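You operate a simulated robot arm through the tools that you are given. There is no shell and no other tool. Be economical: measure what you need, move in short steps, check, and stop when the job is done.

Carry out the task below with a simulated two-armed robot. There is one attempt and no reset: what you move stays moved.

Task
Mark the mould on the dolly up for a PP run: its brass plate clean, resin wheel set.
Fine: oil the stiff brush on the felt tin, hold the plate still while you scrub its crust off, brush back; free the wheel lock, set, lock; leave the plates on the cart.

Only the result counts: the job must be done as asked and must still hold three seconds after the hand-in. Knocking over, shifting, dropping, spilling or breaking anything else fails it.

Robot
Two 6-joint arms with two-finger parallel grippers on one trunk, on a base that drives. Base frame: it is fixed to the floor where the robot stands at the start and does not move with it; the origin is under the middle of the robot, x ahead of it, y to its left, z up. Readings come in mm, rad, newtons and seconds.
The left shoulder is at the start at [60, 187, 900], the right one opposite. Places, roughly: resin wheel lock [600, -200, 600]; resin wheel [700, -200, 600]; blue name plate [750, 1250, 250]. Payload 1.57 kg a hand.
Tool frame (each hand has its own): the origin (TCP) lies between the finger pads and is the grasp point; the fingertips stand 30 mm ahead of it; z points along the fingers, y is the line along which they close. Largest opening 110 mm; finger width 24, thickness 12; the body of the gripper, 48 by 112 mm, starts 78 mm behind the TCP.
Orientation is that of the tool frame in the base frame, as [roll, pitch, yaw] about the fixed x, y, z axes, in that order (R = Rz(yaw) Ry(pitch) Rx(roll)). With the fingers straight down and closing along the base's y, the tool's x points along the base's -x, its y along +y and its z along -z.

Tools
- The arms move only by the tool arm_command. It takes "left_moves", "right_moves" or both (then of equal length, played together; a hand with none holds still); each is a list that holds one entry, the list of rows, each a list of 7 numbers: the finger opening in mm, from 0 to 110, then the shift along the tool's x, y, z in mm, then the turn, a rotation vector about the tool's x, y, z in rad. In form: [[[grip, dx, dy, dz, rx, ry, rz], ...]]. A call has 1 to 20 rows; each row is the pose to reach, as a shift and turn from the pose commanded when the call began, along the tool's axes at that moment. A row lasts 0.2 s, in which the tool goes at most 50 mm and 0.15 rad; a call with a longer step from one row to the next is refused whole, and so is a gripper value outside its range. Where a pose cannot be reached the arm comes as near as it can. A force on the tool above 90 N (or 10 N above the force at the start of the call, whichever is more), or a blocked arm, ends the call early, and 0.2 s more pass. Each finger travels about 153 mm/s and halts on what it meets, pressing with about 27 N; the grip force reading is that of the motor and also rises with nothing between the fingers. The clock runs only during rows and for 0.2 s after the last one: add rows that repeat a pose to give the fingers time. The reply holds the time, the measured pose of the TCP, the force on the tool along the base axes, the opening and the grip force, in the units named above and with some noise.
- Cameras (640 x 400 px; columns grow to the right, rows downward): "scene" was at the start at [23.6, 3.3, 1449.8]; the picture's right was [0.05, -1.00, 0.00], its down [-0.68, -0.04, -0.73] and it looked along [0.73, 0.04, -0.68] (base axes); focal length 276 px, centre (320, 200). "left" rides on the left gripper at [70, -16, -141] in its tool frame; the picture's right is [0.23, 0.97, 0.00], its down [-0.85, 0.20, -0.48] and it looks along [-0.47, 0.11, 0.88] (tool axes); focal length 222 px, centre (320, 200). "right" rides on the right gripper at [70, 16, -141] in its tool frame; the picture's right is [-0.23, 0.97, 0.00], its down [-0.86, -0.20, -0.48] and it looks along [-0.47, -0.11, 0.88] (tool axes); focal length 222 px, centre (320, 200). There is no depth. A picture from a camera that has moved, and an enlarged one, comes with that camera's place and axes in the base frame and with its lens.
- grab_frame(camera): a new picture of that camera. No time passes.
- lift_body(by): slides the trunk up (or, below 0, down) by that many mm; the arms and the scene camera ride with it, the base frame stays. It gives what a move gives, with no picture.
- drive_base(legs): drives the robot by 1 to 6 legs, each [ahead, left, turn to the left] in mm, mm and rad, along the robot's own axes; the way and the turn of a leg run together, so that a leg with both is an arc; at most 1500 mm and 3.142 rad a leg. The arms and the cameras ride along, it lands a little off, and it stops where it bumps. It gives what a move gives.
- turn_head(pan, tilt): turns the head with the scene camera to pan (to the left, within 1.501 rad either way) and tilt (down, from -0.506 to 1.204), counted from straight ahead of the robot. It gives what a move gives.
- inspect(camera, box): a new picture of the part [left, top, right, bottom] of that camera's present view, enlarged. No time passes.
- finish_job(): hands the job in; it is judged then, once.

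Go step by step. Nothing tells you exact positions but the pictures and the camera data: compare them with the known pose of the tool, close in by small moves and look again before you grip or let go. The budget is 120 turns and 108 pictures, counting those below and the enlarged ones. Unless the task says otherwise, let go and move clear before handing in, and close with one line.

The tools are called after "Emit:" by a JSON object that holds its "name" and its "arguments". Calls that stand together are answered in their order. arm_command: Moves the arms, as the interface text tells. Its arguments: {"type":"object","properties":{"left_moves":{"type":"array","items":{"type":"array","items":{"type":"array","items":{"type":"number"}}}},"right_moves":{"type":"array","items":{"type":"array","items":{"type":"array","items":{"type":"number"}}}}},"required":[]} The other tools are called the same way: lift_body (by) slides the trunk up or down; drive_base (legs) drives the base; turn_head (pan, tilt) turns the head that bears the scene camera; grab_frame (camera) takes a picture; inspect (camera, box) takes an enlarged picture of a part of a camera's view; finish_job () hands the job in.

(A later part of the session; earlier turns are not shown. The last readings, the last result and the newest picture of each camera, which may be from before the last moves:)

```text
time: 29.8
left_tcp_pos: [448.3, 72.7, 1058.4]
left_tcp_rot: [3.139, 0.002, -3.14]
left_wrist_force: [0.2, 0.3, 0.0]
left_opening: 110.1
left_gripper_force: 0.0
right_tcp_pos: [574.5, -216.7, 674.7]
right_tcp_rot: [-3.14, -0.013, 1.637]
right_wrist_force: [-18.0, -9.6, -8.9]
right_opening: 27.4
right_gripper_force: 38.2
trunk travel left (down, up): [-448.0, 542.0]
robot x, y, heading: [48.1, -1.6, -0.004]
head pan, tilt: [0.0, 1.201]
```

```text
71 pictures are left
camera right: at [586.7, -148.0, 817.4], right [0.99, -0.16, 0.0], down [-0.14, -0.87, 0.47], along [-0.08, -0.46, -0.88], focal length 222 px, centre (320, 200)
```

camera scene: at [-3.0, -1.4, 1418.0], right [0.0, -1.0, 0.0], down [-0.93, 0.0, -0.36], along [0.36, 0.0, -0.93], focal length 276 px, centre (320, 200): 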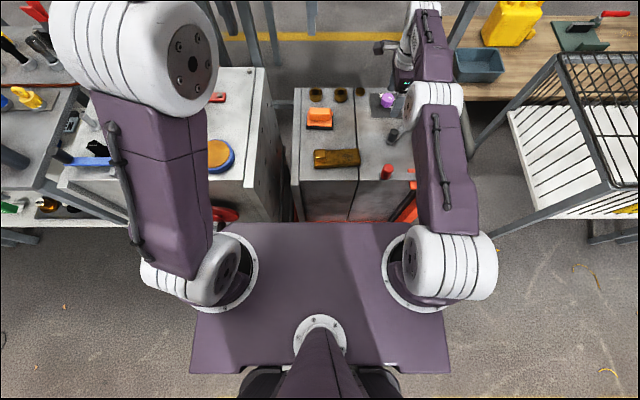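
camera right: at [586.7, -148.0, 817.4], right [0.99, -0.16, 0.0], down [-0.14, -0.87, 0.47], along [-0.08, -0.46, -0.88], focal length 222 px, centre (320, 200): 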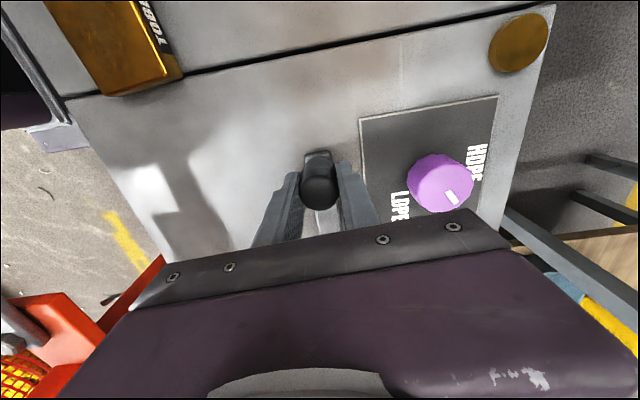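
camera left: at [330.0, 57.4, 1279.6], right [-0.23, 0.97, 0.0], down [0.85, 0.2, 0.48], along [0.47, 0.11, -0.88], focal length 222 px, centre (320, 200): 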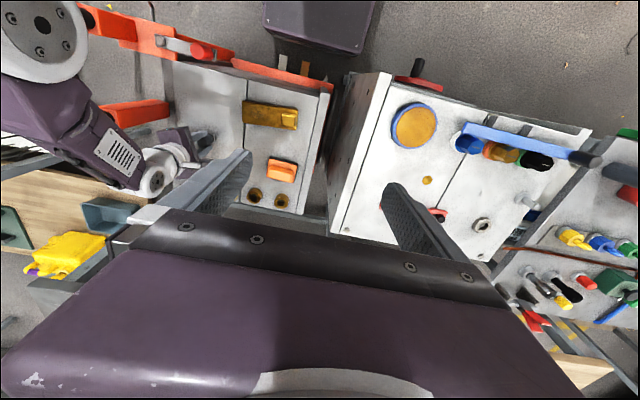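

The lock is back at its stop. I release, rise, and move the right hand over for a look at the brass plate and brush.

Emit:
{"name": "arm_command", "arguments": {"right_moves": [[[50, 0, 0, 0, 0, 0, 0], [60, 0, 0, 0, 0, 0, 0], [60, 0, 0, -40, 0, 0, 0], [60, 10, 0, -80, 0, 0, 0], [60, 40, -30, -110, 0, 0, -0.13], [60, 80, -50, -130, 0, 0, -0.26], [60, 100, -80, -150, 0, 0, -0.39], [60, 100, -80, -150, 0, 0, -0.39]]]}}

Emit:
{"name": "grab_frame", "arguments": {"camera": "right"}}

Emit:
{"name": "grab_frame", "arguments": {"camera": "left"}}

```text
refused: row 5 steps farther than a row can; nothing moved
```

```text
70 pictures are left
camera right: at [586.7, -148.0, 817.4], right [0.99, -0.16, 0.0], down [-0.14, -0.87, 0.47], along [-0.08, -0.46, -0.88], focal length 222 px, centre (320, 200)
```

right: 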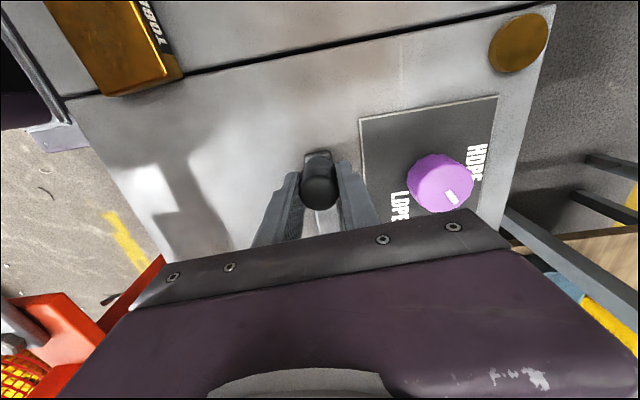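

```text
69 pictures are left
camera left: at [378.2, 55.3, 1200.0], right [-0.23, 0.97, 0.0], down [0.85, 0.2, 0.48], along [0.47, 0.11, -0.88], focal length 222 px, centre (320, 200)
```

left: 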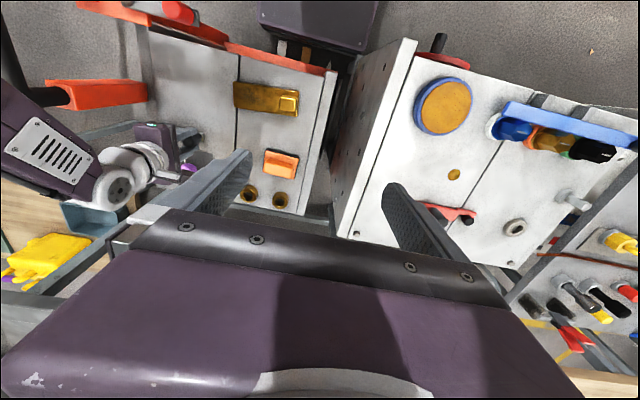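

I redo the retreat in smaller steps and bring the left hand down for a look at plate and brush.

Emit:
{"name": "arm_command", "arguments": {"right_moves": [[[50, 0, 0, 0, 0, 0, 0], [60, 0, 0, 0, 0, 0, 0], [60, 0, 0, -45, 0, 0, 0], [60, 0, 0, -90, 0, 0, 0], [60, 0, -20, -130, 0, 0, 0], [60, -10, -50, -160, 0, 0, 0], [60, -20, -80, -190, 0, 0, 0], [60, -20, -80, -190, 0, 0, 0]]], "left_moves": [[[110, 5, -12, 35, 0, 0, 0], [110, 10, -24, 70, 0, 0, 0], [110, 15, -36, 105, 0, 0, 0], [110, 20, -48, 140, 0, 0, 0], [110, 25, -60, 170, 0, 0, 0], [110, 28, -74, 199, 0, 0, 0], [110, 28, -74, 199, 0, 0, 0], [110, 28, -74, 199, 0, 0, 0]]]}}

Emit:
{"name": "grab_frame", "arguments": {"camera": "left"}}

Emit:
{"name": "grab_frame", "arguments": {"camera": "right"}}

```text
time: 31.6
left_tcp_pos: [422.9, -0.6, 856.8]
left_tcp_rot: [3.141, 0.002, 3.14]
left_wrist_force: [-0.4, 0.7, -0.5]
left_opening: 110.0
left_gripper_force: 0.1
right_tcp_pos: [497.6, -244.7, 865.9]
right_tcp_rot: [3.141, -0.012, 1.638]
right_wrist_force: [0.7, -0.1, 0.2]
right_opening: 60.2
right_gripper_force: 0.0
trunk travel left (down, up): [-448.0, 542.0]
robot x, y, heading: [48.2, 0.6, 0.002]
head pan, tilt: [0.0, 1.201]
```

```text
68 pictures are left
camera left: at [353.5, -17.3, 998.7], right [-0.23, 0.97, 0.0], down [0.85, 0.2, 0.48], along [0.47, 0.11, -0.88], focal length 222 px, centre (320, 200)
```

left: 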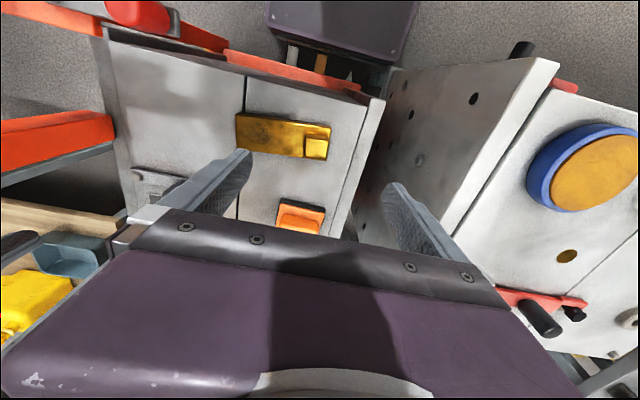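

```text
67 pictures are left
camera right: at [509.8, -175.9, 1008.7], right [0.99, -0.16, 0.0], down [-0.14, -0.87, 0.47], along [-0.08, -0.46, -0.88], focal length 222 px, centre (320, 200)
```

right: 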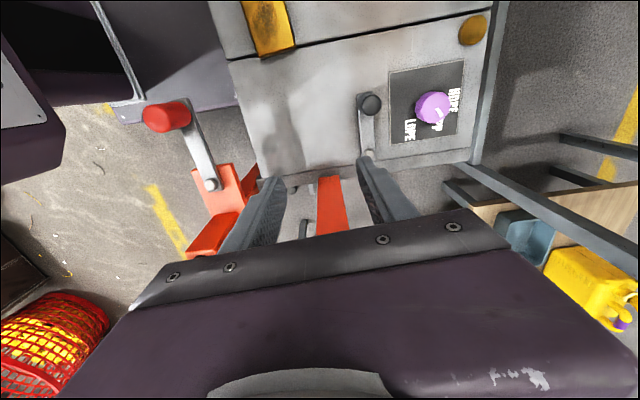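

The felt tin triangulates to ≈(370,266,794), higher than the mould. I zoom on plate and brush.

Emit:
{"name": "inspect", "arguments": {"camera": "left", "box": [220, 90, 360, 240]}}

Emit:
{"name": "inspect", "arguments": {"camera": "right", "box": [360, 70, 480, 160]}}

```text
2.67 times, centred on (290, 165) of left
camera zoom: at [353.5, -17.3, 998.7], right [-0.23, 0.97, 0.0], down [0.85, 0.2, 0.48], along [0.47, 0.11, -0.88], focal length 592 px, centre (400, 293)
```

zoom: 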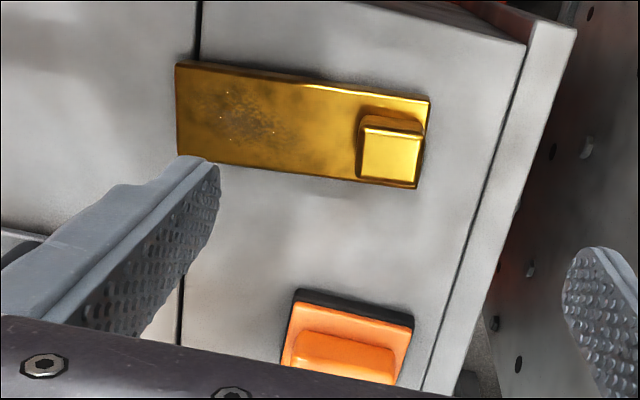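

```text
4.44 times, centred on (420, 115) of right
camera zoom: at [509.8, -175.9, 1008.7], right [0.99, -0.16, 0.0], down [-0.14, -0.87, 0.47], along [-0.08, -0.46, -0.88], focal length 987 px, centre (-124, 578)
```

zoom: 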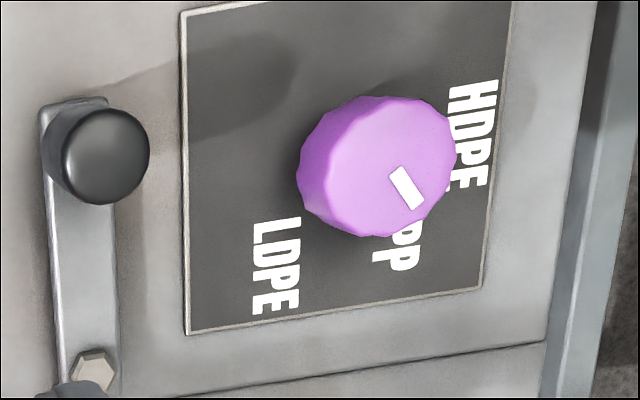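

Pointer is on PP. The plate's block is at ≈(446,0), crust around y≈-90, brush centre ≈(592,0). Plan: left hand oils the brush on the tin and sets it home, then right hand scrubs while left holds the block. Left hand goes over the brush.

Emit:
{"name": "arm_command", "arguments": {"left_moves": [[[110, -16, 0, 0, 0, 0, -0.143], [110, -32, 0, 5, 0, 0, -0.286], [110, -48, 0, 15, 0, 0, -0.428], [110, -64, 0, 25, 0, 0, -0.571], [110, -80, 0, 35, 0, 0, -0.714], [110, -96, 0, 45, 0, 0, -0.857], [110, -112, 0, 55, 0, 0, -1.0], [110, -128, 0, 65, 0, 0, -1.143], [110, -144, 0, 75, 0, 0, -1.285], [110, -160, 0, 85, 0, 0, -1.428], [110, -169, 0, 95, 0, 0, -1.5708], [110, -169, 0, 95, 0, 0, -1.5708]]], "right_moves": [[[60, -10, -15, -10, 0, 0, 0], [60, -20, -30, -20, 0, 0, 0], [60, -30, -45, -30, 0, 0, 0], [60, -40, -60, -40, 0, 0, 0], [60, -50, -75, -50, 0, 0, 0], [60, -60, -90, -60, 0, 0, 0], [60, -60, -90, -60, 0, 0, 0], [60, -60, -90, -60, 0, 0, 0], [60, -60, -90, -60, 0, 0, 0], [60, -60, -90, -60, 0, 0, 0], [60, -60, -90, -60, 0, 0, 0], [60, -60, -90, -60, 0, 0, 0]]]}}

Emit:
{"name": "grab_frame", "arguments": {"camera": "left"}}

```text
time: 34.2
left_tcp_pos: [591.0, 2.0, 762.3]
left_tcp_rot: [-3.14, 0.0, -1.569]
left_wrist_force: [0.5, -1.1, 0.3]
left_opening: 109.8
left_gripper_force: 0.0
right_tcp_pos: [411.7, -310.5, 925.0]
right_tcp_rot: [3.139, -0.013, 1.637]
right_wrist_force: [0.5, -0.5, -0.5]
right_opening: 59.9
right_gripper_force: 0.0
trunk travel left (down, up): [-448.0, 542.0]
robot x, y, heading: [49.0, -0.2, -0.0]
head pan, tilt: [0.0, 1.201]
```

```text
64 pictures are left
camera left: at [607.1, -69.7, 904.8], right [-0.97, -0.23, 0.0], down [-0.2, 0.85, 0.48], along [-0.11, 0.47, -0.88], focal length 222 px, centre (320, 200)
```

left: 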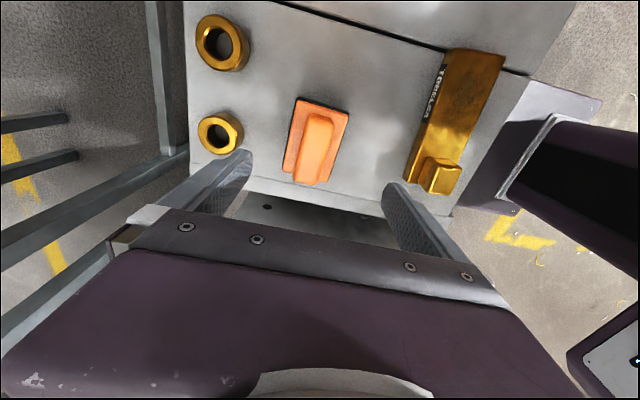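

Aligned over the brush handle (x≈595). I zoom to gauge the handle's height before descending.

Emit:
{"name": "inspect", "arguments": {"camera": "left", "box": [240, 70, 400, 210]}}

```text
2.86 times, centred on (320, 140) of left
camera zoom: at [607.1, -69.7, 904.8], right [-0.97, -0.23, 0.0], down [-0.2, 0.85, 0.48], along [-0.11, 0.47, -0.88], focal length 635 px, centre (320, 371)
```

zoom: 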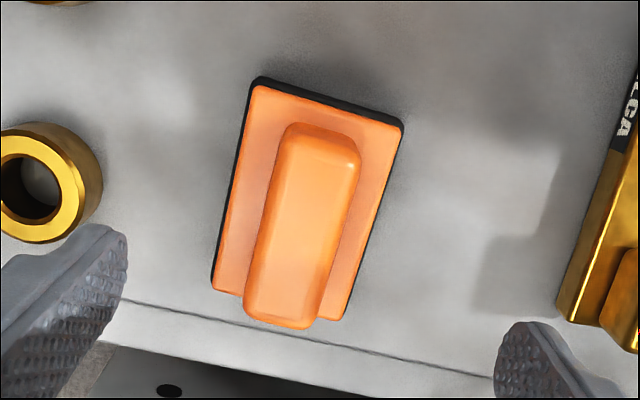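

Handle top ≈680, brush base top ≈638. I descend with fingers at ±35 and grip the handle.

Emit:
{"name": "arm_command", "arguments": {"left_moves": [[[80, 2, -6, 40, 0, 0, 0], [70, 2, -6, 70, 0, 0, 0], [70, 2, -6, 86, 0, 0, 0], [70, 2, -6, 86, 0, 0, 0]]]}}

Emit:
{"name": "grab_frame", "arguments": {"camera": "left"}}

```text
time: 35.2
left_tcp_pos: [596.8, -1.3, 679.3]
left_tcp_rot: [-3.139, 0.0, -1.571]
left_wrist_force: [0.0, -0.2, 0.7]
left_opening: 69.8
left_gripper_force: 0.1
right_tcp_pos: [412.6, -309.6, 925.7]
right_tcp_rot: [3.14, -0.012, 1.637]
right_wrist_force: [0.5, -0.2, -0.1]
right_opening: 60.0
right_gripper_force: 0.1
trunk travel left (down, up): [-448.0, 542.0]
robot x, y, heading: [48.6, -2.1, 0.001]
head pan, tilt: [0.0, 1.201]
```

```text
62 pictures are left
camera left: at [613.7, -71.9, 820.0], right [-0.97, -0.23, 0.0], down [-0.2, 0.85, 0.48], along [-0.11, 0.47, -0.88], focal length 222 px, centre (320, 200)
```

left: 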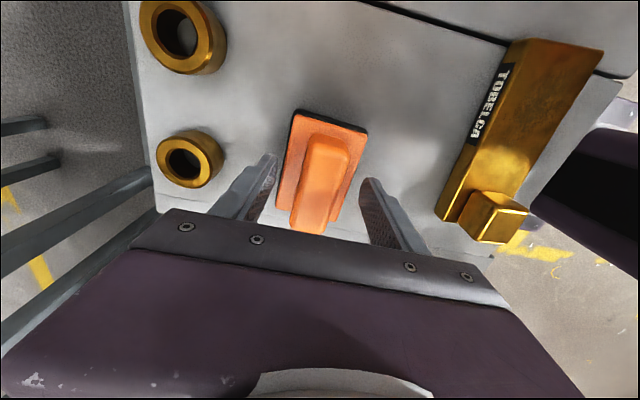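

I lower a bit further and close; the opening will tell what I hold.

Emit:
{"name": "arm_command", "arguments": {"left_moves": [[[70, 0, 0, 10, 0, 0, 0], [45, 0, 0, 10, 0, 0, 0], [20, 0, 0, 10, 0, 0, 0], [15, 0, 0, 10, 0, 0, 0]]]}}

Emit:
{"name": "inspect", "arguments": {"camera": "left", "box": [220, 80, 420, 240]}}

```text
time: 36.2
left_tcp_pos: [597.0, -0.7, 669.1]
left_tcp_rot: [-3.139, -0.001, -1.571]
left_wrist_force: [3.7, 2.1, 7.0]
left_opening: 59.9
left_gripper_force: 26.6
right_tcp_pos: [412.7, -310.3, 924.9]
right_tcp_rot: [3.14, -0.013, 1.635]
right_wrist_force: [0.1, 0.6, 0.1]
right_opening: 60.0
right_gripper_force: 0.2
trunk travel left (down, up): [-448.0, 542.0]
robot x, y, heading: [48.9, -1.6, -0.002]
head pan, tilt: [0.0, 1.201]
```

```text
2.50 times, centred on (320, 160) of left
camera zoom: at [613.3, -71.9, 810.6], right [-0.97, -0.23, 0.0], down [-0.2, 0.86, 0.48], along [-0.11, 0.47, -0.88], focal length 555 px, centre (320, 300)
```

zoom: 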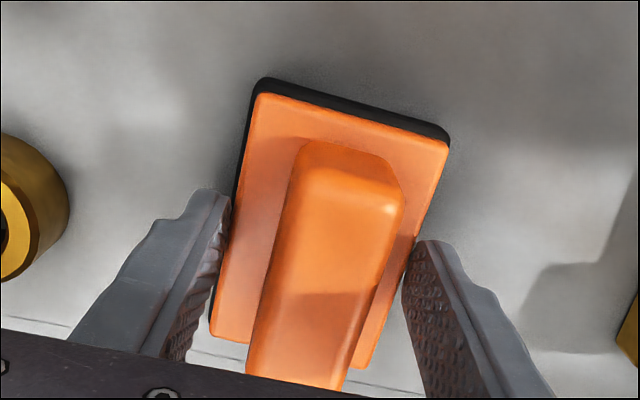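

It pinched the brush base (60 mm). I open, rise 8 mm and re-grip on the handle.

Emit:
{"name": "arm_command", "arguments": {"left_moves": [[[72, 0, 0, 0, 0, 0, 0], [72, 0, 0, -8, 0, 0, 0], [50, 0, 0, -8, 0, 0, 0], [25, 0, 0, -8, 0, 0, 0], [15, 0, 0, -8, 0, 0, 0], [15, 0, 0, -8, 0, 0, 0]]]}}

Emit:
{"name": "inspect", "arguments": {"camera": "left", "box": [220, 80, 420, 240]}}

```text
time: 37.6
left_tcp_pos: [596.9, -1.5, 675.7]
left_tcp_rot: [-3.141, -0.001, -1.571]
left_wrist_force: [0.3, -0.9, 1.1]
left_opening: 29.4
left_gripper_force: 26.9
right_tcp_pos: [411.6, -309.4, 924.2]
right_tcp_rot: [3.139, -0.012, 1.636]
right_wrist_force: [0.6, -0.7, 0.2]
right_opening: 60.1
right_gripper_force: 0.0
trunk travel left (down, up): [-448.0, 542.0]
robot x, y, heading: [51.2, 0.1, 0.002]
head pan, tilt: [0.0, 1.201]
```

```text
2.50 times, centred on (320, 160) of left
camera zoom: at [613.5, -72.5, 818.0], right [-0.97, -0.23, 0.0], down [-0.2, 0.85, 0.48], along [-0.11, 0.47, -0.88], focal length 555 px, centre (320, 300)
```

zoom: 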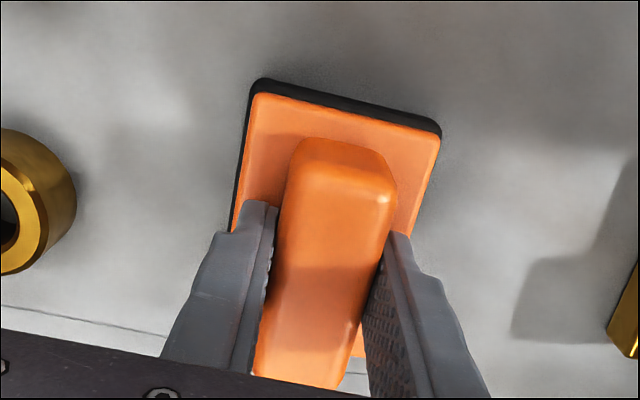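

Handle firmly held at 29 mm. I lift it 60 mm, then raise the trunk to clear the tall machine.

Emit:
{"name": "arm_command", "arguments": {"left_moves": [[[15, 0, 0, -20, 0, 0, 0], [15, 0, 0, -60, 0, 0, 0], [15, 0, 0, -60, 0, 0, 0]]]}}

Emit:
{"name": "lift_body", "arguments": {"by": 160}}

Emit:
{"name": "grab_frame", "arguments": {"camera": "left"}}

```text
time: 38.4
left_tcp_pos: [599.1, -1.1, 737.1]
left_tcp_rot: [-3.138, 0.0, -1.572]
left_wrist_force: [-0.3, -0.2, -0.9]
left_opening: 29.4
left_gripper_force: 26.3
right_tcp_pos: [413.2, -310.1, 924.6]
right_tcp_rot: [3.14, -0.012, 1.637]
right_wrist_force: [0.1, 0.3, 0.8]
right_opening: 60.2
right_gripper_force: 0.0
trunk travel left (down, up): [-448.0, 542.0]
robot x, y, heading: [51.2, 0.4, -0.004]
head pan, tilt: [0.0, 1.201]
```

```text
time: 40.2
left_tcp_pos: [597.6, -1.7, 897.8]
left_tcp_rot: [-3.139, 0.0, -1.57]
left_wrist_force: [0.4, 0.0, -1.6]
left_opening: 29.7
left_gripper_force: 27.2
right_tcp_pos: [412.4, -310.7, 1083.8]
right_tcp_rot: [3.141, -0.012, 1.637]
right_wrist_force: [-0.1, 0.1, -0.2]
right_opening: 59.9
right_gripper_force: 0.0
trunk travel left (down, up): [-608.0, 382.0]
robot x, y, heading: [46.8, 0.8, 0.001]
head pan, tilt: [0.0, 1.201]
```

```text
59 pictures are left
camera left: at [614.7, -72.6, 1038.8], right [-0.97, -0.23, 0.0], down [-0.2, 0.85, 0.48], along [-0.11, 0.47, -0.88], focal length 222 px, centre (320, 200)
```

left: 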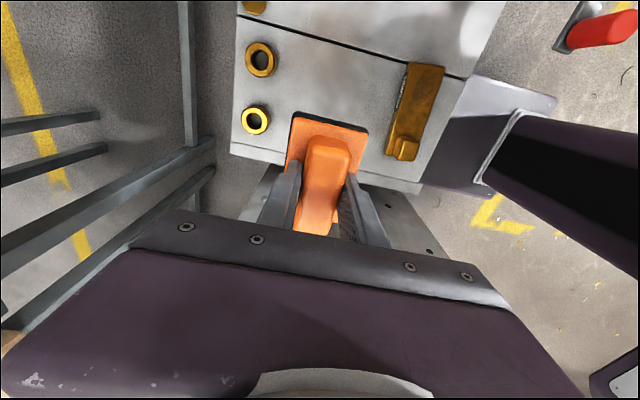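

Brush held well. I swing it in towards the tin, stopping short to look.

Emit:
{"name": "arm_command", "arguments": {"left_moves": [[[15, -18, 40, 0, 0, 0, 0], [15, -36, 80, 0, 0, 0, 0], [15, -54, 120, 0, 0, 0, 0], [15, -72, 160, 0, 0, 0, 0], [15, -91, 197, -10, 0, 0, 0], [15, -91, 197, -10, 0, 0, 0]]]}}

Emit:
{"name": "grab_frame", "arguments": {"camera": "left"}}

Emit:
{"name": "turn_head", "arguments": {"pan": 0.5, "tilt": 1.0}}

Emit:
{"name": "grab_frame", "arguments": {"camera": "scene"}}

```text
time: 41.6
left_tcp_pos: [399.7, 87.9, 907.4]
left_tcp_rot: [-3.139, 0.001, -1.57]
left_wrist_force: [-0.3, 0.8, -0.6]
left_opening: 29.5
left_gripper_force: 27.1
right_tcp_pos: [412.7, -310.2, 1084.2]
right_tcp_rot: [3.14, -0.012, 1.637]
right_wrist_force: [0.2, -0.5, 0.3]
right_opening: 59.9
right_gripper_force: 0.1
trunk travel left (down, up): [-608.0, 382.0]
robot x, y, heading: [52.3, -2.2, -0.005]
head pan, tilt: [0.0, 1.201]
```

```text
58 pictures are left
camera left: at [416.1, 17.1, 1048.2], right [-0.97, -0.23, 0.0], down [-0.2, 0.85, 0.48], along [-0.11, 0.47, -0.88], focal length 222 px, centre (320, 200)
```

left: 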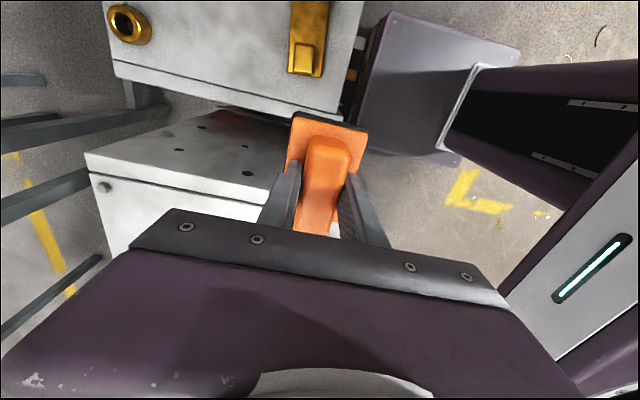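

```text
time: 42.5
left_tcp_pos: [399.6, 87.8, 907.6]
left_tcp_rot: [-3.139, 0.001, -1.571]
left_wrist_force: [0.1, -0.2, -0.1]
left_opening: 29.4
left_gripper_force: 26.6
right_tcp_pos: [413.0, -310.7, 1084.0]
right_tcp_rot: [3.141, -0.012, 1.639]
right_wrist_force: [0.7, -0.1, 0.1]
right_opening: 60.0
right_gripper_force: 0.0
trunk travel left (down, up): [-608.0, 382.0]
robot x, y, heading: [50.8, 2.2, 0.002]
head pan, tilt: [0.499, 1.0]
```

```text
57 pictures are left
camera scene: at [51.5, 32.1, 1510.5], right [0.48, -0.88, 0.0], down [-0.74, -0.4, -0.54], along [0.47, 0.26, -0.84], focal length 276 px, centre (320, 200)
```

scene: 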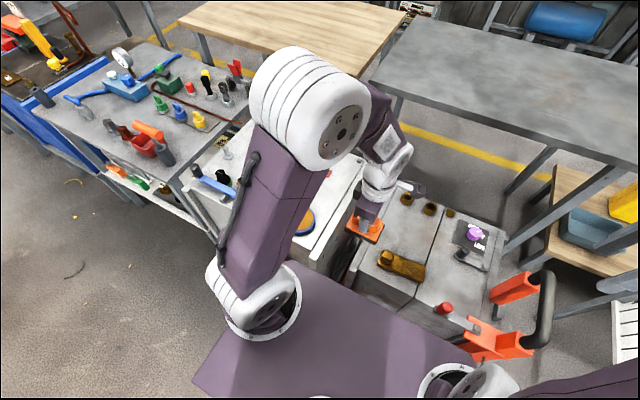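

I move on towards the tin, keeping the brush well above it, and look again.

Emit:
{"name": "arm_command", "arguments": {"left_moves": [[[15, -45, 8, 0, 0, 0, 0], [15, -90, 16, 0, 0, 0, 0], [15, -110, 24, 0, 0, 0, 0], [15, -110, 32, 0, 0, 0, 0]]]}}

Emit:
{"name": "grab_frame", "arguments": {"camera": "left"}}

```text
time: 43.5
left_tcp_pos: [369.5, 200.2, 908.2]
left_tcp_rot: [-3.139, 0.0, -1.571]
left_wrist_force: [0.0, 0.1, -0.9]
left_opening: 29.6
left_gripper_force: 26.9
right_tcp_pos: [412.0, -309.5, 1084.0]
right_tcp_rot: [3.14, -0.012, 1.637]
right_wrist_force: [0.1, 0.4, 0.2]
right_opening: 60.0
right_gripper_force: 0.0
trunk travel left (down, up): [-608.0, 382.0]
robot x, y, heading: [48.4, -0.9, -0.004]
head pan, tilt: [0.499, 1.0]
```

```text
56 pictures are left
camera left: at [385.8, 129.9, 1049.1], right [-0.97, -0.23, 0.0], down [-0.2, 0.85, 0.48], along [-0.11, 0.47, -0.88], focal length 222 px, centre (320, 200)
```

left: 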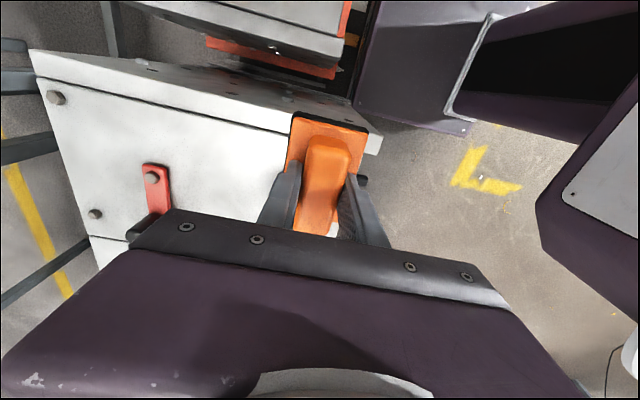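

The tin lies hidden right beneath the brush path at ≈(371,267). I move above it and lower to about 15 mm over it.

Emit:
{"name": "arm_command", "arguments": {"left_moves": [[[15, -33, 0, 0, 0, 0, 0], [15, -66, -1.5, 0, 0, 0, 0], [15, -66, -1.5, 30, 0, 0, 0], [15, -66, -1.5, 30, 0, 0, 0]]]}}

Emit:
{"name": "grab_frame", "arguments": {"camera": "left"}}

Emit:
{"name": "inspect", "arguments": {"camera": "scene", "box": [200, 130, 440, 290]}}

```text
time: 44.5
left_tcp_pos: [369.9, 267.6, 876.9]
left_tcp_rot: [-3.138, 0.0, -1.57]
left_wrist_force: [0.3, 0.1, -1.4]
left_opening: 29.4
left_gripper_force: 27.0
right_tcp_pos: [411.3, -309.6, 1084.5]
right_tcp_rot: [3.14, -0.012, 1.638]
right_wrist_force: [0.1, -0.1, -0.2]
right_opening: 59.9
right_gripper_force: 0.1
trunk travel left (down, up): [-608.0, 382.0]
robot x, y, heading: [49.2, 1.7, -0.003]
head pan, tilt: [0.499, 1.0]
```

```text
55 pictures are left
camera left: at [386.0, 196.6, 1018.9], right [-0.97, -0.23, 0.0], down [-0.2, 0.85, 0.48], along [-0.11, 0.47, -0.88], focal length 222 px, centre (320, 200)
```

left: 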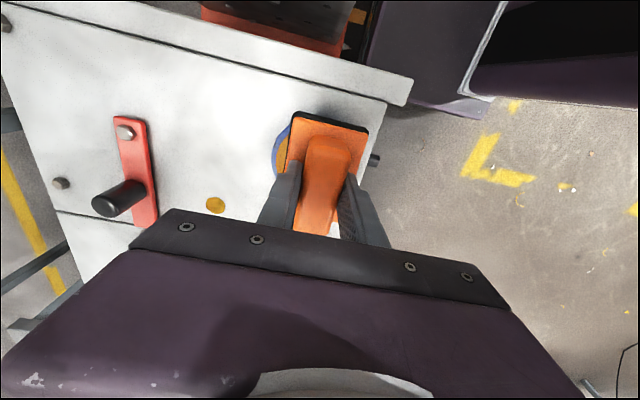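

```text
2.50 times, centred on (320, 210) of scene
camera zoom: at [50.7, 32.3, 1510.6], right [0.48, -0.88, 0.0], down [-0.74, -0.4, -0.54], along [0.47, 0.26, -0.84], focal length 689 px, centre (320, 175)
```

zoom: 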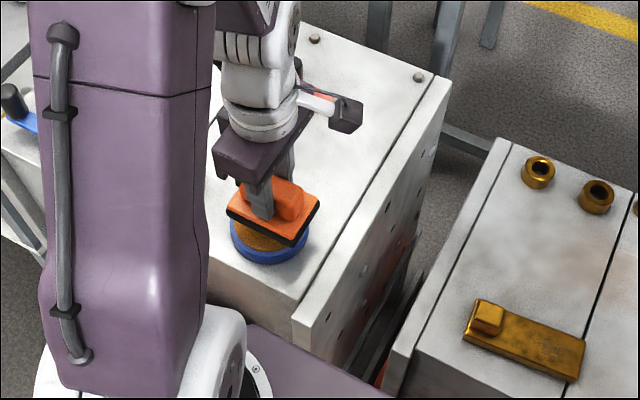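

The brush is over the tin with a small gap. I descend in small steps watching the force.

Emit:
{"name": "arm_command", "arguments": {"left_moves": [[[15, -4, 3, 6, 0, 0, 0], [15, -4, 3, 12, 0, 0, 0], [15, -4, 3, 18, 0, 0, 0], [15, -4, 3, 23, 0, 0, 0]]]}}

Emit:
{"name": "inspect", "arguments": {"camera": "scene", "box": [240, 170, 360, 250]}}

```text
time: 45.5
left_tcp_pos: [368.1, 270.4, 853.3]
left_tcp_rot: [-3.139, 0.0, -1.572]
left_wrist_force: [0.5, 0.7, -0.4]
left_opening: 29.6
left_gripper_force: 27.1
right_tcp_pos: [413.5, -309.3, 1085.0]
right_tcp_rot: [3.141, -0.012, 1.637]
right_wrist_force: [0.2, 0.2, 0.5]
right_opening: 60.4
right_gripper_force: 0.0
trunk travel left (down, up): [-608.0, 382.0]
robot x, y, heading: [52.3, -0.7, 0.002]
head pan, tilt: [0.499, 1.0]
```

```text
5.00 times, centred on (300, 210) of scene
camera zoom: at [51.6, 32.4, 1510.6], right [0.48, -0.88, 0.0], down [-0.74, -0.4, -0.54], along [0.47, 0.26, -0.84], focal length 1379 px, centre (420, 150)
```

zoom: 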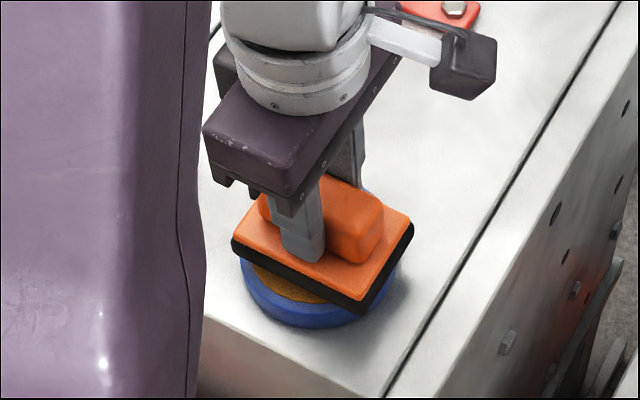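

A few mm gap remains; I go on down in small steps.

Emit:
{"name": "arm_command", "arguments": {"left_moves": [[[15, 0, 4, 3, 0, 0, 0], [15, 0, 4, 6, 0, 0, 0], [15, 0, 4, 9, 0, 0, 0]]]}}

```text
time: 46.3
left_tcp_pos: [363.3, 268.2, 845.4]
left_tcp_rot: [-3.139, 0.0, -1.571]
left_wrist_force: [0.3, 0.7, -1.6]
left_opening: 29.5
left_gripper_force: 26.9
right_tcp_pos: [411.6, -311.0, 1084.7]
right_tcp_rot: [3.141, -0.012, 1.638]
right_wrist_force: [-0.2, -0.4, 0.4]
right_opening: 60.2
right_gripper_force: 0.1
trunk travel left (down, up): [-608.0, 382.0]
robot x, y, heading: [49.5, 1.6, 0.001]
head pan, tilt: [0.499, 1.0]
```

Emit:
{"name": "arm_command", "arguments": {"left_moves": [[[15, 0, 0, 3, 0, 0, 0], [15, 0, 0, 6, 0, 0, 0], [15, 0, 0, 8, 0, 0, 0]]]}}

Emit:
{"name": "inspect", "arguments": {"camera": "scene", "box": [240, 170, 360, 250]}}

```text
time: 47.1
left_tcp_pos: [361.7, 268.9, 840.6]
left_tcp_rot: [-3.126, 0.006, -1.572]
left_wrist_force: [1.1, 6.9, 78.0]
left_opening: 29.4
left_gripper_force: 27.0
right_tcp_pos: [408.6, -314.3, 1085.8]
right_tcp_rot: [3.134, -0.017, 1.639]
right_wrist_force: [0.5, 0.2, 0.0]
right_opening: 59.9
right_gripper_force: 0.0
trunk travel left (down, up): [-608.0, 382.0]
robot x, y, heading: [51.2, 5.2, 0.001]
head pan, tilt: [0.499, 1.0]
```

```text
5.00 times, centred on (300, 210) of scene
camera zoom: at [44.8, 27.7, 1511.7], right [0.48, -0.88, 0.0], down [-0.74, -0.4, -0.54], along [0.48, 0.26, -0.84], focal length 1379 px, centre (420, 150)
```

zoom: 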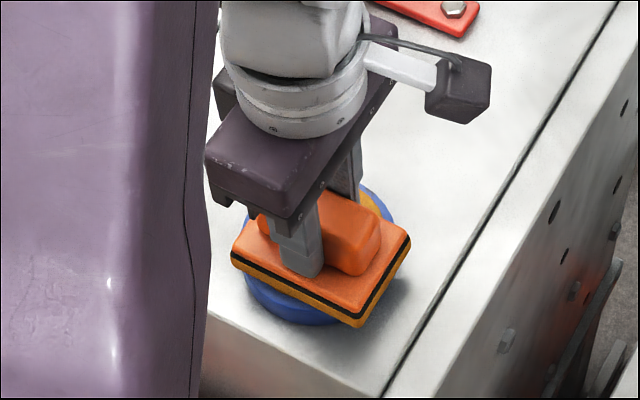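

The bristles have turned amber — oiled. I lift off straight up at once.

Emit:
{"name": "arm_command", "arguments": {"left_moves": [[[15, 0, 0, -8, 0, 0, 0], [15, 0, 0, -25, 0, 0, 0], [15, 0, 0, -65, 0, 0, 0], [15, 0, 0, -65, 0, 0, 0]]]}}

Emit:
{"name": "inspect", "arguments": {"camera": "scene", "box": [240, 150, 400, 260]}}

```text
time: 48.1
left_tcp_pos: [363.1, 269.1, 901.0]
left_tcp_rot: [3.141, 0.0, -1.57]
left_wrist_force: [-0.5, -0.5, -0.9]
left_opening: 29.5
left_gripper_force: 27.1
right_tcp_pos: [414.0, -309.4, 1084.5]
right_tcp_rot: [3.138, -0.012, 1.637]
right_wrist_force: [0.8, 0.7, -0.1]
right_opening: 60.0
right_gripper_force: 0.0
trunk travel left (down, up): [-608.0, 382.0]
robot x, y, heading: [47.7, 3.2, 0.002]
head pan, tilt: [0.499, 1.0]
```

```text
3.64 times, centred on (320, 205) of scene
camera zoom: at [52.6, 32.9, 1510.4], right [0.48, -0.88, 0.0], down [-0.74, -0.4, -0.54], along [0.47, 0.26, -0.84], focal length 1003 px, centre (320, 182)
```

zoom: 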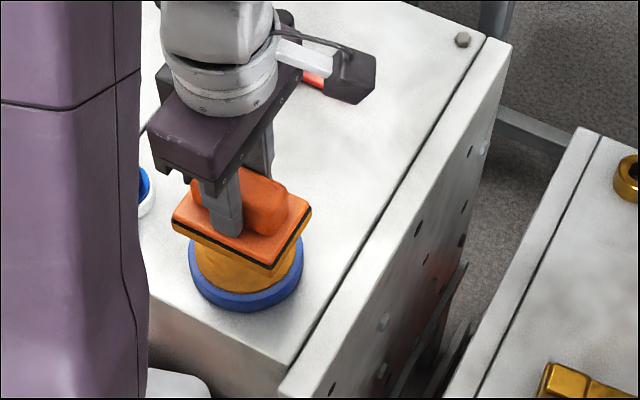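

Tin is untouched in place and the brush is oiled. I carry it back above its home spot.

Emit:
{"name": "arm_command", "arguments": {"left_moves": [[[15, 45, -8, 0, 0, 0, 0], [15, 90, -16, 0, 0, 0, 0], [15, 135, -25, 0, 0, 0, 0], [15, 181, -34, 0, 0, 0, 0], [15, 199, -74, 0, 0, 0, 0], [15, 217, -114, 0, 0, 0, 0], [15, 235, -154, 0, 0, 0, 0], [15, 253, -194, 0, 0, 0, 0], [15, 270.5, -234, 0, 0, 0, 0], [15, 270.5, -234, 0, 0, 0, 0]]]}}

Emit:
{"name": "lift_body", "arguments": {"by": -160}}

Emit:
{"name": "grab_frame", "arguments": {"camera": "left"}}

```text
time: 50.3
left_tcp_pos: [596.8, -0.4, 903.0]
left_tcp_rot: [-3.138, 0.001, -1.571]
left_wrist_force: [0.6, 0.2, -1.3]
left_opening: 29.6
left_gripper_force: 27.0
right_tcp_pos: [411.4, -309.4, 1085.8]
right_tcp_rot: [3.139, -0.013, 1.638]
right_wrist_force: [0.3, 0.1, 0.6]
right_opening: 60.1
right_gripper_force: 0.1
trunk travel left (down, up): [-608.0, 382.0]
robot x, y, heading: [49.0, 5.4, 0.004]
head pan, tilt: [0.499, 1.0]
```

```text
time: 52.2
left_tcp_pos: [598.1, -1.7, 743.0]
left_tcp_rot: [-3.14, 0.0, -1.571]
left_wrist_force: [0.1, -0.3, -1.4]
left_opening: 29.5
left_gripper_force: 26.9
right_tcp_pos: [412.6, -309.4, 924.1]
right_tcp_rot: [3.139, -0.013, 1.636]
right_wrist_force: [0.3, 0.2, -0.3]
right_opening: 59.6
right_gripper_force: 0.0
trunk travel left (down, up): [-448.0, 542.0]
robot x, y, heading: [53.6, 3.3, 0.002]
head pan, tilt: [0.499, 1.0]
```

```text
50 pictures are left
camera left: at [614.2, -72.2, 884.6], right [-0.97, -0.23, 0.0], down [-0.2, 0.85, 0.48], along [-0.11, 0.47, -0.88], focal length 222 px, centre (320, 200)
```

left: 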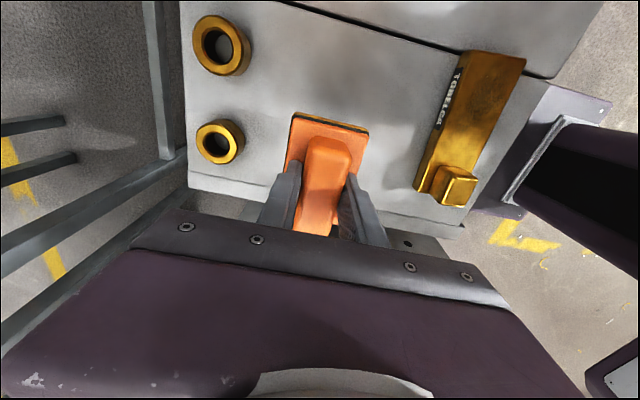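

Now set it down at its home spot: lower 65 mm, then the last millimetres.

Emit:
{"name": "arm_command", "arguments": {"left_moves": [[[15, 0, 0, 30, 0, 0, 0], [15, 0, 0, 58, 0, 0, 0], [15, 0, 0, 64, 0, 0, 0], [15, 0, 0, 67, 0, 0, 0]]]}}

```text
time: 53.2
left_tcp_pos: [597.1, -1.2, 674.6]
left_tcp_rot: [-3.141, 0.0, -1.572]
left_wrist_force: [0.2, -0.7, -1.8]
left_opening: 29.8
left_gripper_force: 26.7
right_tcp_pos: [413.4, -310.5, 924.0]
right_tcp_rot: [3.14, -0.012, 1.637]
right_wrist_force: [0.2, -0.4, 0.5]
right_opening: 59.9
right_gripper_force: 0.0
trunk travel left (down, up): [-448.0, 542.0]
robot x, y, heading: [48.0, 1.6, 0.001]
head pan, tilt: [0.499, 1.0]
```

Emit:
{"name": "arm_command", "arguments": {"left_moves": [[[15, 0, 0, 1.5, 0, 0, 0], [15, 0, 0, 3, 0, 0, 0]]]}}

```text
time: 53.8
left_tcp_pos: [596.7, -1.9, 673.8]
left_tcp_rot: [-3.139, 0.0, -1.57]
left_wrist_force: [-1.3, 1.9, 10.3]
left_opening: 29.8
left_gripper_force: 27.2
right_tcp_pos: [410.8, -309.7, 924.7]
right_tcp_rot: [3.137, -0.012, 1.639]
right_wrist_force: [0.5, -0.7, 0.4]
right_opening: 59.9
right_gripper_force: 0.1
trunk travel left (down, up): [-448.0, 542.0]
robot x, y, heading: [51.7, -0.7, 0.002]
head pan, tilt: [0.499, 1.0]
```

The brush rests at home (10 N). I release it and withdraw the left hand upward and back.

Emit:
{"name": "arm_command", "arguments": {"left_moves": [[[50, 0, 0, 0, 0, 0, 0], [72, 0, 0, 0, 0, 0, 0], [72, 0, 0, -20, 0, 0, 0], [72, 0, 0, -65, 0, 0, 0], [80, 0, 0, -110, 0, 0, 0], [80, -20, 40, -130, 0, 0, 0], [80, -40, 80, -150, 0, 0, 0], [80, -65, 120, -165, 0, 0, 0], [80, -90, 160, -180, 0, 0, 0], [80, -115, 190, -195, 0, 0, 0], [80, -115, 190, -195, 0, 0, 0]]]}}

Emit:
{"name": "turn_head", "arguments": {"pan": -0.1, "tilt": 1.0}}

Emit:
{"name": "grab_frame", "arguments": {"camera": "scene"}}

```text
time: 56.2
left_tcp_pos: [409.7, 115.4, 867.3]
left_tcp_rot: [-3.14, -0.001, -1.571]
left_wrist_force: [-0.1, -0.1, -0.1]
left_opening: 80.2
left_gripper_force: 0.0
right_tcp_pos: [413.8, -310.7, 923.9]
right_tcp_rot: [3.139, -0.013, 1.638]
right_wrist_force: [-0.5, -1.0, -0.8]
right_opening: 59.8
right_gripper_force: 0.0
trunk travel left (down, up): [-448.0, 542.0]
robot x, y, heading: [48.2, 0.3, 0.001]
head pan, tilt: [0.499, 1.0]
```

```text
time: 57.2
left_tcp_pos: [409.9, 117.0, 867.1]
left_tcp_rot: [-3.14, 0.0, -1.57]
left_wrist_force: [0.0, 0.4, 0.2]
left_opening: 80.0
left_gripper_force: 0.1
right_tcp_pos: [412.3, -309.7, 924.4]
right_tcp_rot: [3.14, -0.011, 1.638]
right_wrist_force: [0.3, 0.2, 0.9]
right_opening: 60.1
right_gripper_force: 0.0
trunk travel left (down, up): [-448.0, 542.0]
robot x, y, heading: [47.3, 1.1, 0.001]
head pan, tilt: [-0.099, 1.0]
```

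```text
49 pictures are left
camera scene: at [59.6, -8.0, 1350.6], right [-0.1, -1.0, 0.0], down [-0.84, 0.08, -0.54], along [0.54, -0.05, -0.84], focal length 276 px, centre (320, 200)
```

scene: 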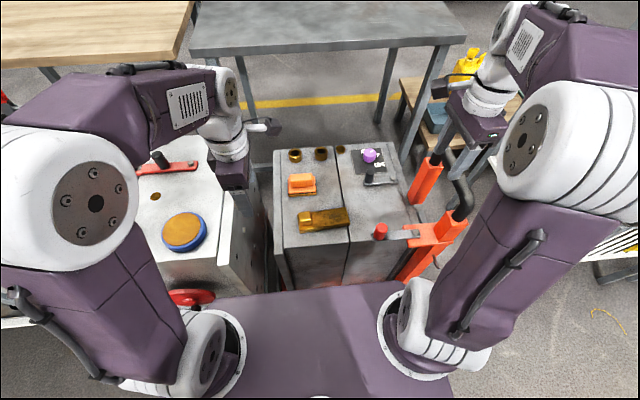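

Right hand now goes to a staging point above the brush, leaning 0.35 rad outward so the two grippers will not crowd each other later.

Emit:
{"name": "arm_command", "arguments": {"right_moves": [[[70, 29.1, 22.4, 16.9, 0, 0.039, 0.007], [70, 58.2, 44.8, 33.8, 0, 0.078, 0.015], [70, 87.4, 67.3, 50.7, 0, 0.117, 0.022], [72, 116.6, 89.7, 67.6, 0, 0.156, 0.029], [72, 145.7, 112.1, 84.4, 0, 0.194, 0.037], [72, 174.9, 134.5, 101.3, 0, 0.233, 0.044], [72, 204, 157, 118.2, 0, 0.272, 0.051], [72, 233.2, 179.4, 135.1, 0, 0.311, 0.059], [72, 262.3, 201.8, 152, 0, 0.35, 0.066], [72, 262.3, 201.8, 152, 0, 0.35, 0.066]]]}}

Emit:
{"name": "grab_frame", "arguments": {"camera": "right"}}

```text
time: 59.4
left_tcp_pos: [408.7, 114.1, 866.5]
left_tcp_rot: [-3.14, 0.0, -1.571]
left_wrist_force: [-0.3, 0.1, 0.8]
left_opening: 79.9
left_gripper_force: 0.1
right_tcp_pos: [596.1, -32.5, 775.3]
right_tcp_rot: [-3.131, -0.363, 1.569]
right_wrist_force: [-0.2, 0.4, -0.6]
right_opening: 72.3
right_gripper_force: 0.1
trunk travel left (down, up): [-448.0, 542.0]
robot x, y, heading: [51.0, -1.7, 0.002]
head pan, tilt: [-0.099, 1.0]
```

```text
48 pictures are left
camera right: at [614.5, -17.9, 932.7], right [0.97, -0.21, -0.09], down [-0.2, -0.97, 0.15], along [-0.12, -0.12, -0.99], focal length 222 px, centre (320, 200)
```

right: 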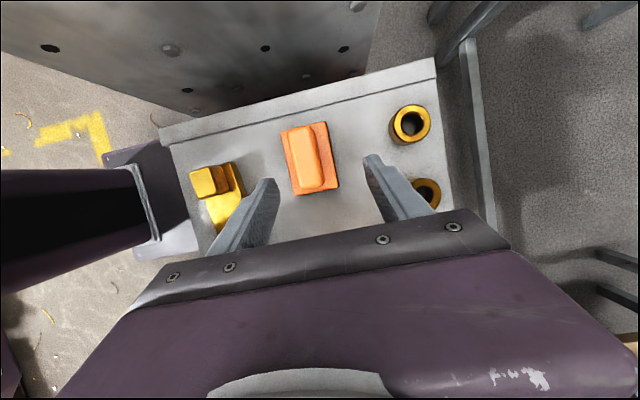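

The brush seems to have been dragged ~20 mm towards the robot on release (now ≈(578,0)); I remember its true home (597,-1). I shift to the handle and approach part way.

Emit:
{"name": "arm_command", "arguments": {"right_moves": [[[72, -1, -8, 20, 0, 0, 0], [72, -3, -17, 45, 0, 0, 0], [72, -4, -17, 70, 0, 0, 0], [72, -4, -17, 70, 0, 0, 0]]]}}

Emit:
{"name": "inspect", "arguments": {"camera": "right", "box": [200, 80, 440, 240]}}

```text
time: 60.4
left_tcp_pos: [408.4, 116.1, 867.2]
left_tcp_rot: [-3.14, 0.0, -1.569]
left_wrist_force: [-0.9, 0.2, 0.1]
left_opening: 80.0
left_gripper_force: 0.0
right_tcp_pos: [578.7, -11.1, 708.7]
right_tcp_rot: [-3.129, -0.361, 1.57]
right_wrist_force: [-0.2, 0.0, 0.2]
right_opening: 72.1
right_gripper_force: 0.0
trunk travel left (down, up): [-448.0, 542.0]
robot x, y, heading: [50.3, 0.6, -0.001]
head pan, tilt: [-0.099, 1.0]
```

```text
2.50 times, centred on (320, 160) of right
camera zoom: at [596.6, 3.3, 865.7], right [0.97, -0.21, -0.09], down [-0.2, -0.97, 0.15], along [-0.12, -0.13, -0.99], focal length 555 px, centre (320, 300)
```

zoom: 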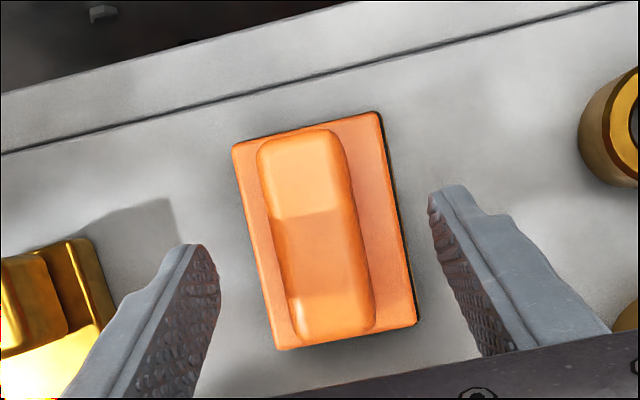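

Well centred. I finish the approach and grip.

Emit:
{"name": "arm_command", "arguments": {"right_moves": [[[72, 0, -1.5, 16, 0, 0, 0], [72, 0, -1.5, 31.5, 0, 0, 0], [50, 0, -1.5, 31.5, 0, 0, 0], [25, 0, -1.5, 31.5, 0, 0, 0], [15, 0, -1.5, 31.5, 0, 0, 0], [15, 0, -1.5, 31.5, 0, 0, 0]]]}}

Emit:
{"name": "inspect", "arguments": {"camera": "right", "box": [200, 80, 440, 240]}}

```text
time: 61.8
left_tcp_pos: [410.4, 116.1, 866.6]
left_tcp_rot: [-3.141, 0.0, -1.569]
left_wrist_force: [0.5, 0.2, 0.3]
left_opening: 79.9
left_gripper_force: 0.1
right_tcp_pos: [575.8, 0.2, 679.5]
right_tcp_rot: [-3.132, -0.361, 1.57]
right_wrist_force: [0.7, 0.0, 0.7]
right_opening: 29.7
right_gripper_force: 26.4
trunk travel left (down, up): [-448.0, 542.0]
robot x, y, heading: [50.4, 4.6, -0.002]
head pan, tilt: [-0.099, 1.0]
```

```text
2.50 times, centred on (320, 160) of right
camera zoom: at [594.3, 14.3, 836.8], right [0.97, -0.21, -0.09], down [-0.2, -0.97, 0.15], along [-0.12, -0.12, -0.99], focal length 555 px, centre (320, 300)
```

zoom: 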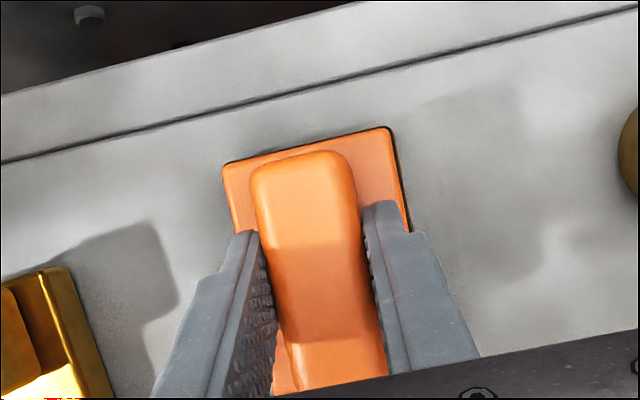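

Brush gripped by the right hand. I lift it and hold it above and to the right of the plate.

Emit:
{"name": "arm_command", "arguments": {"right_moves": [[[15, 7, 0, -19, 0, 0, 0], [15, 21, 0, -56, 0, 0, 0], [15, 0, -30, -72, 0, 0, 0], [15, -23, -60, -90, 0, 0, 0], [15, -46, -90, -109, 0, 0, 0], [15, -69.5, -122, -127.6, 0, 0, 0], [15, -69.5, -122, -127.6, 0, 0, 0]]]}}

Emit:
{"name": "grab_frame", "arguments": {"camera": "right"}}

Emit:
{"name": "grab_frame", "arguments": {"camera": "left"}}

Emit:
{"name": "inspect", "arguments": {"camera": "scene", "box": [230, 120, 430, 260]}}

```text
time: 63.4
left_tcp_pos: [409.2, 114.3, 866.5]
left_tcp_rot: [-3.139, 0.001, -1.571]
left_wrist_force: [-0.7, -0.2, 0.4]
left_opening: 79.8
left_gripper_force: 0.1
right_tcp_pos: [457.2, -110.0, 777.0]
right_tcp_rot: [-3.13, -0.362, 1.568]
right_wrist_force: [1.4, 0.2, -1.6]
right_opening: 29.6
right_gripper_force: 27.0
trunk travel left (down, up): [-448.0, 542.0]
robot x, y, heading: [52.5, -2.6, 0.001]
head pan, tilt: [-0.099, 1.0]
```

```text
45 pictures are left
camera right: at [475.3, -95.3, 933.6], right [0.97, -0.21, -0.09], down [-0.2, -0.97, 0.15], along [-0.12, -0.13, -0.98], focal length 222 px, centre (320, 200)
```

right: 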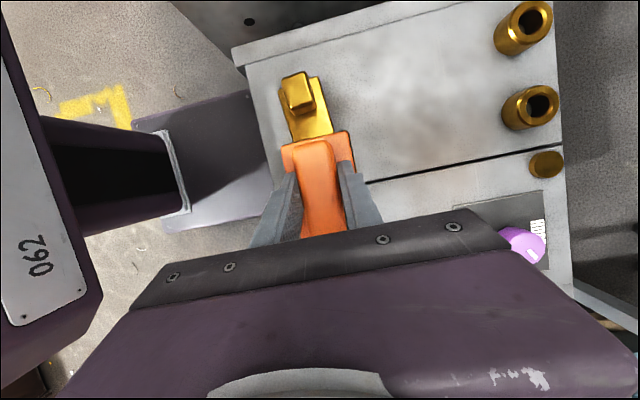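

```text
44 pictures are left
camera left: at [426.6, 45.0, 1007.9], right [-0.97, -0.23, 0.0], down [-0.2, 0.85, 0.48], along [-0.11, 0.47, -0.88], focal length 222 px, centre (320, 200)
```

left: 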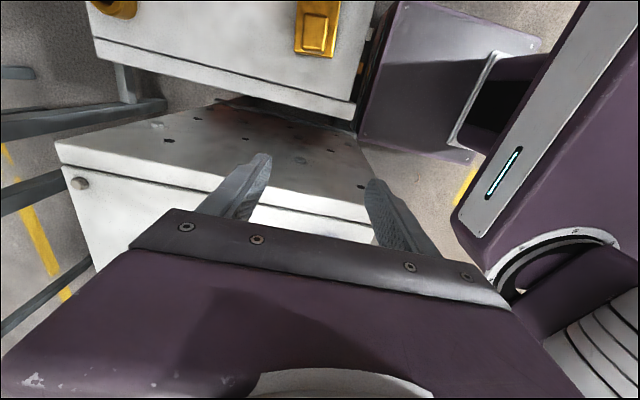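

```text
2.86 times, centred on (330, 190) of scene
camera zoom: at [60.5, -7.7, 1350.5], right [-0.1, -1.0, 0.0], down [-0.84, 0.08, -0.54], along [0.54, -0.05, -0.84], focal length 788 px, centre (291, 229)
```

zoom: 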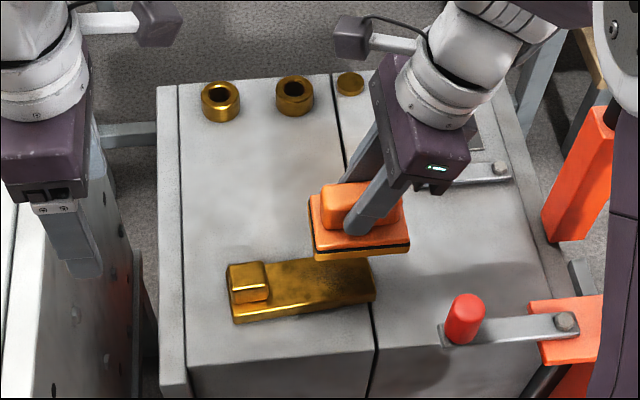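

I measure the block top ≈(447,1,655). Left hand moves to a leaning staging pose above the block.

Emit:
{"name": "arm_command", "arguments": {"left_moves": [[[80, 19, -9, 23, 0, 0.09, 0], [75, 38, -19, 46, 0, 0.18, 0], [70, 57, -28, 69, 0, 0.27, 0], [70, 76, -37.5, 91.5, 0, 0.35, 0], [70, 76, -37.5, 91.5, 0, 0.35, 0]]]}}

Emit:
{"name": "grab_frame", "arguments": {"camera": "left"}}

```text
time: 64.6
left_tcp_pos: [446.3, 38.1, 775.4]
left_tcp_rot: [-3.14, -0.351, -1.571]
left_wrist_force: [0.3, 0.1, 0.5]
left_opening: 69.8
left_gripper_force: 0.0
right_tcp_pos: [457.4, -110.6, 776.2]
right_tcp_rot: [-3.131, -0.361, 1.568]
right_wrist_force: [1.1, 0.0, -1.3]
right_opening: 29.7
right_gripper_force: 26.9
trunk travel left (down, up): [-448.0, 542.0]
robot x, y, heading: [49.9, -2.4, -0.004]
head pan, tilt: [-0.099, 1.0]
```

```text
42 pictures are left
camera left: at [461.9, 19.1, 932.4], right [-0.97, -0.21, 0.08], down [-0.2, 0.97, 0.16], along [-0.11, 0.14, -0.98], focal length 222 px, centre (320, 200)
```

left: 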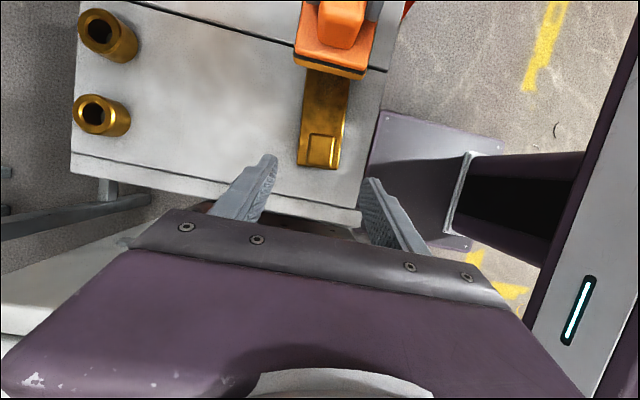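

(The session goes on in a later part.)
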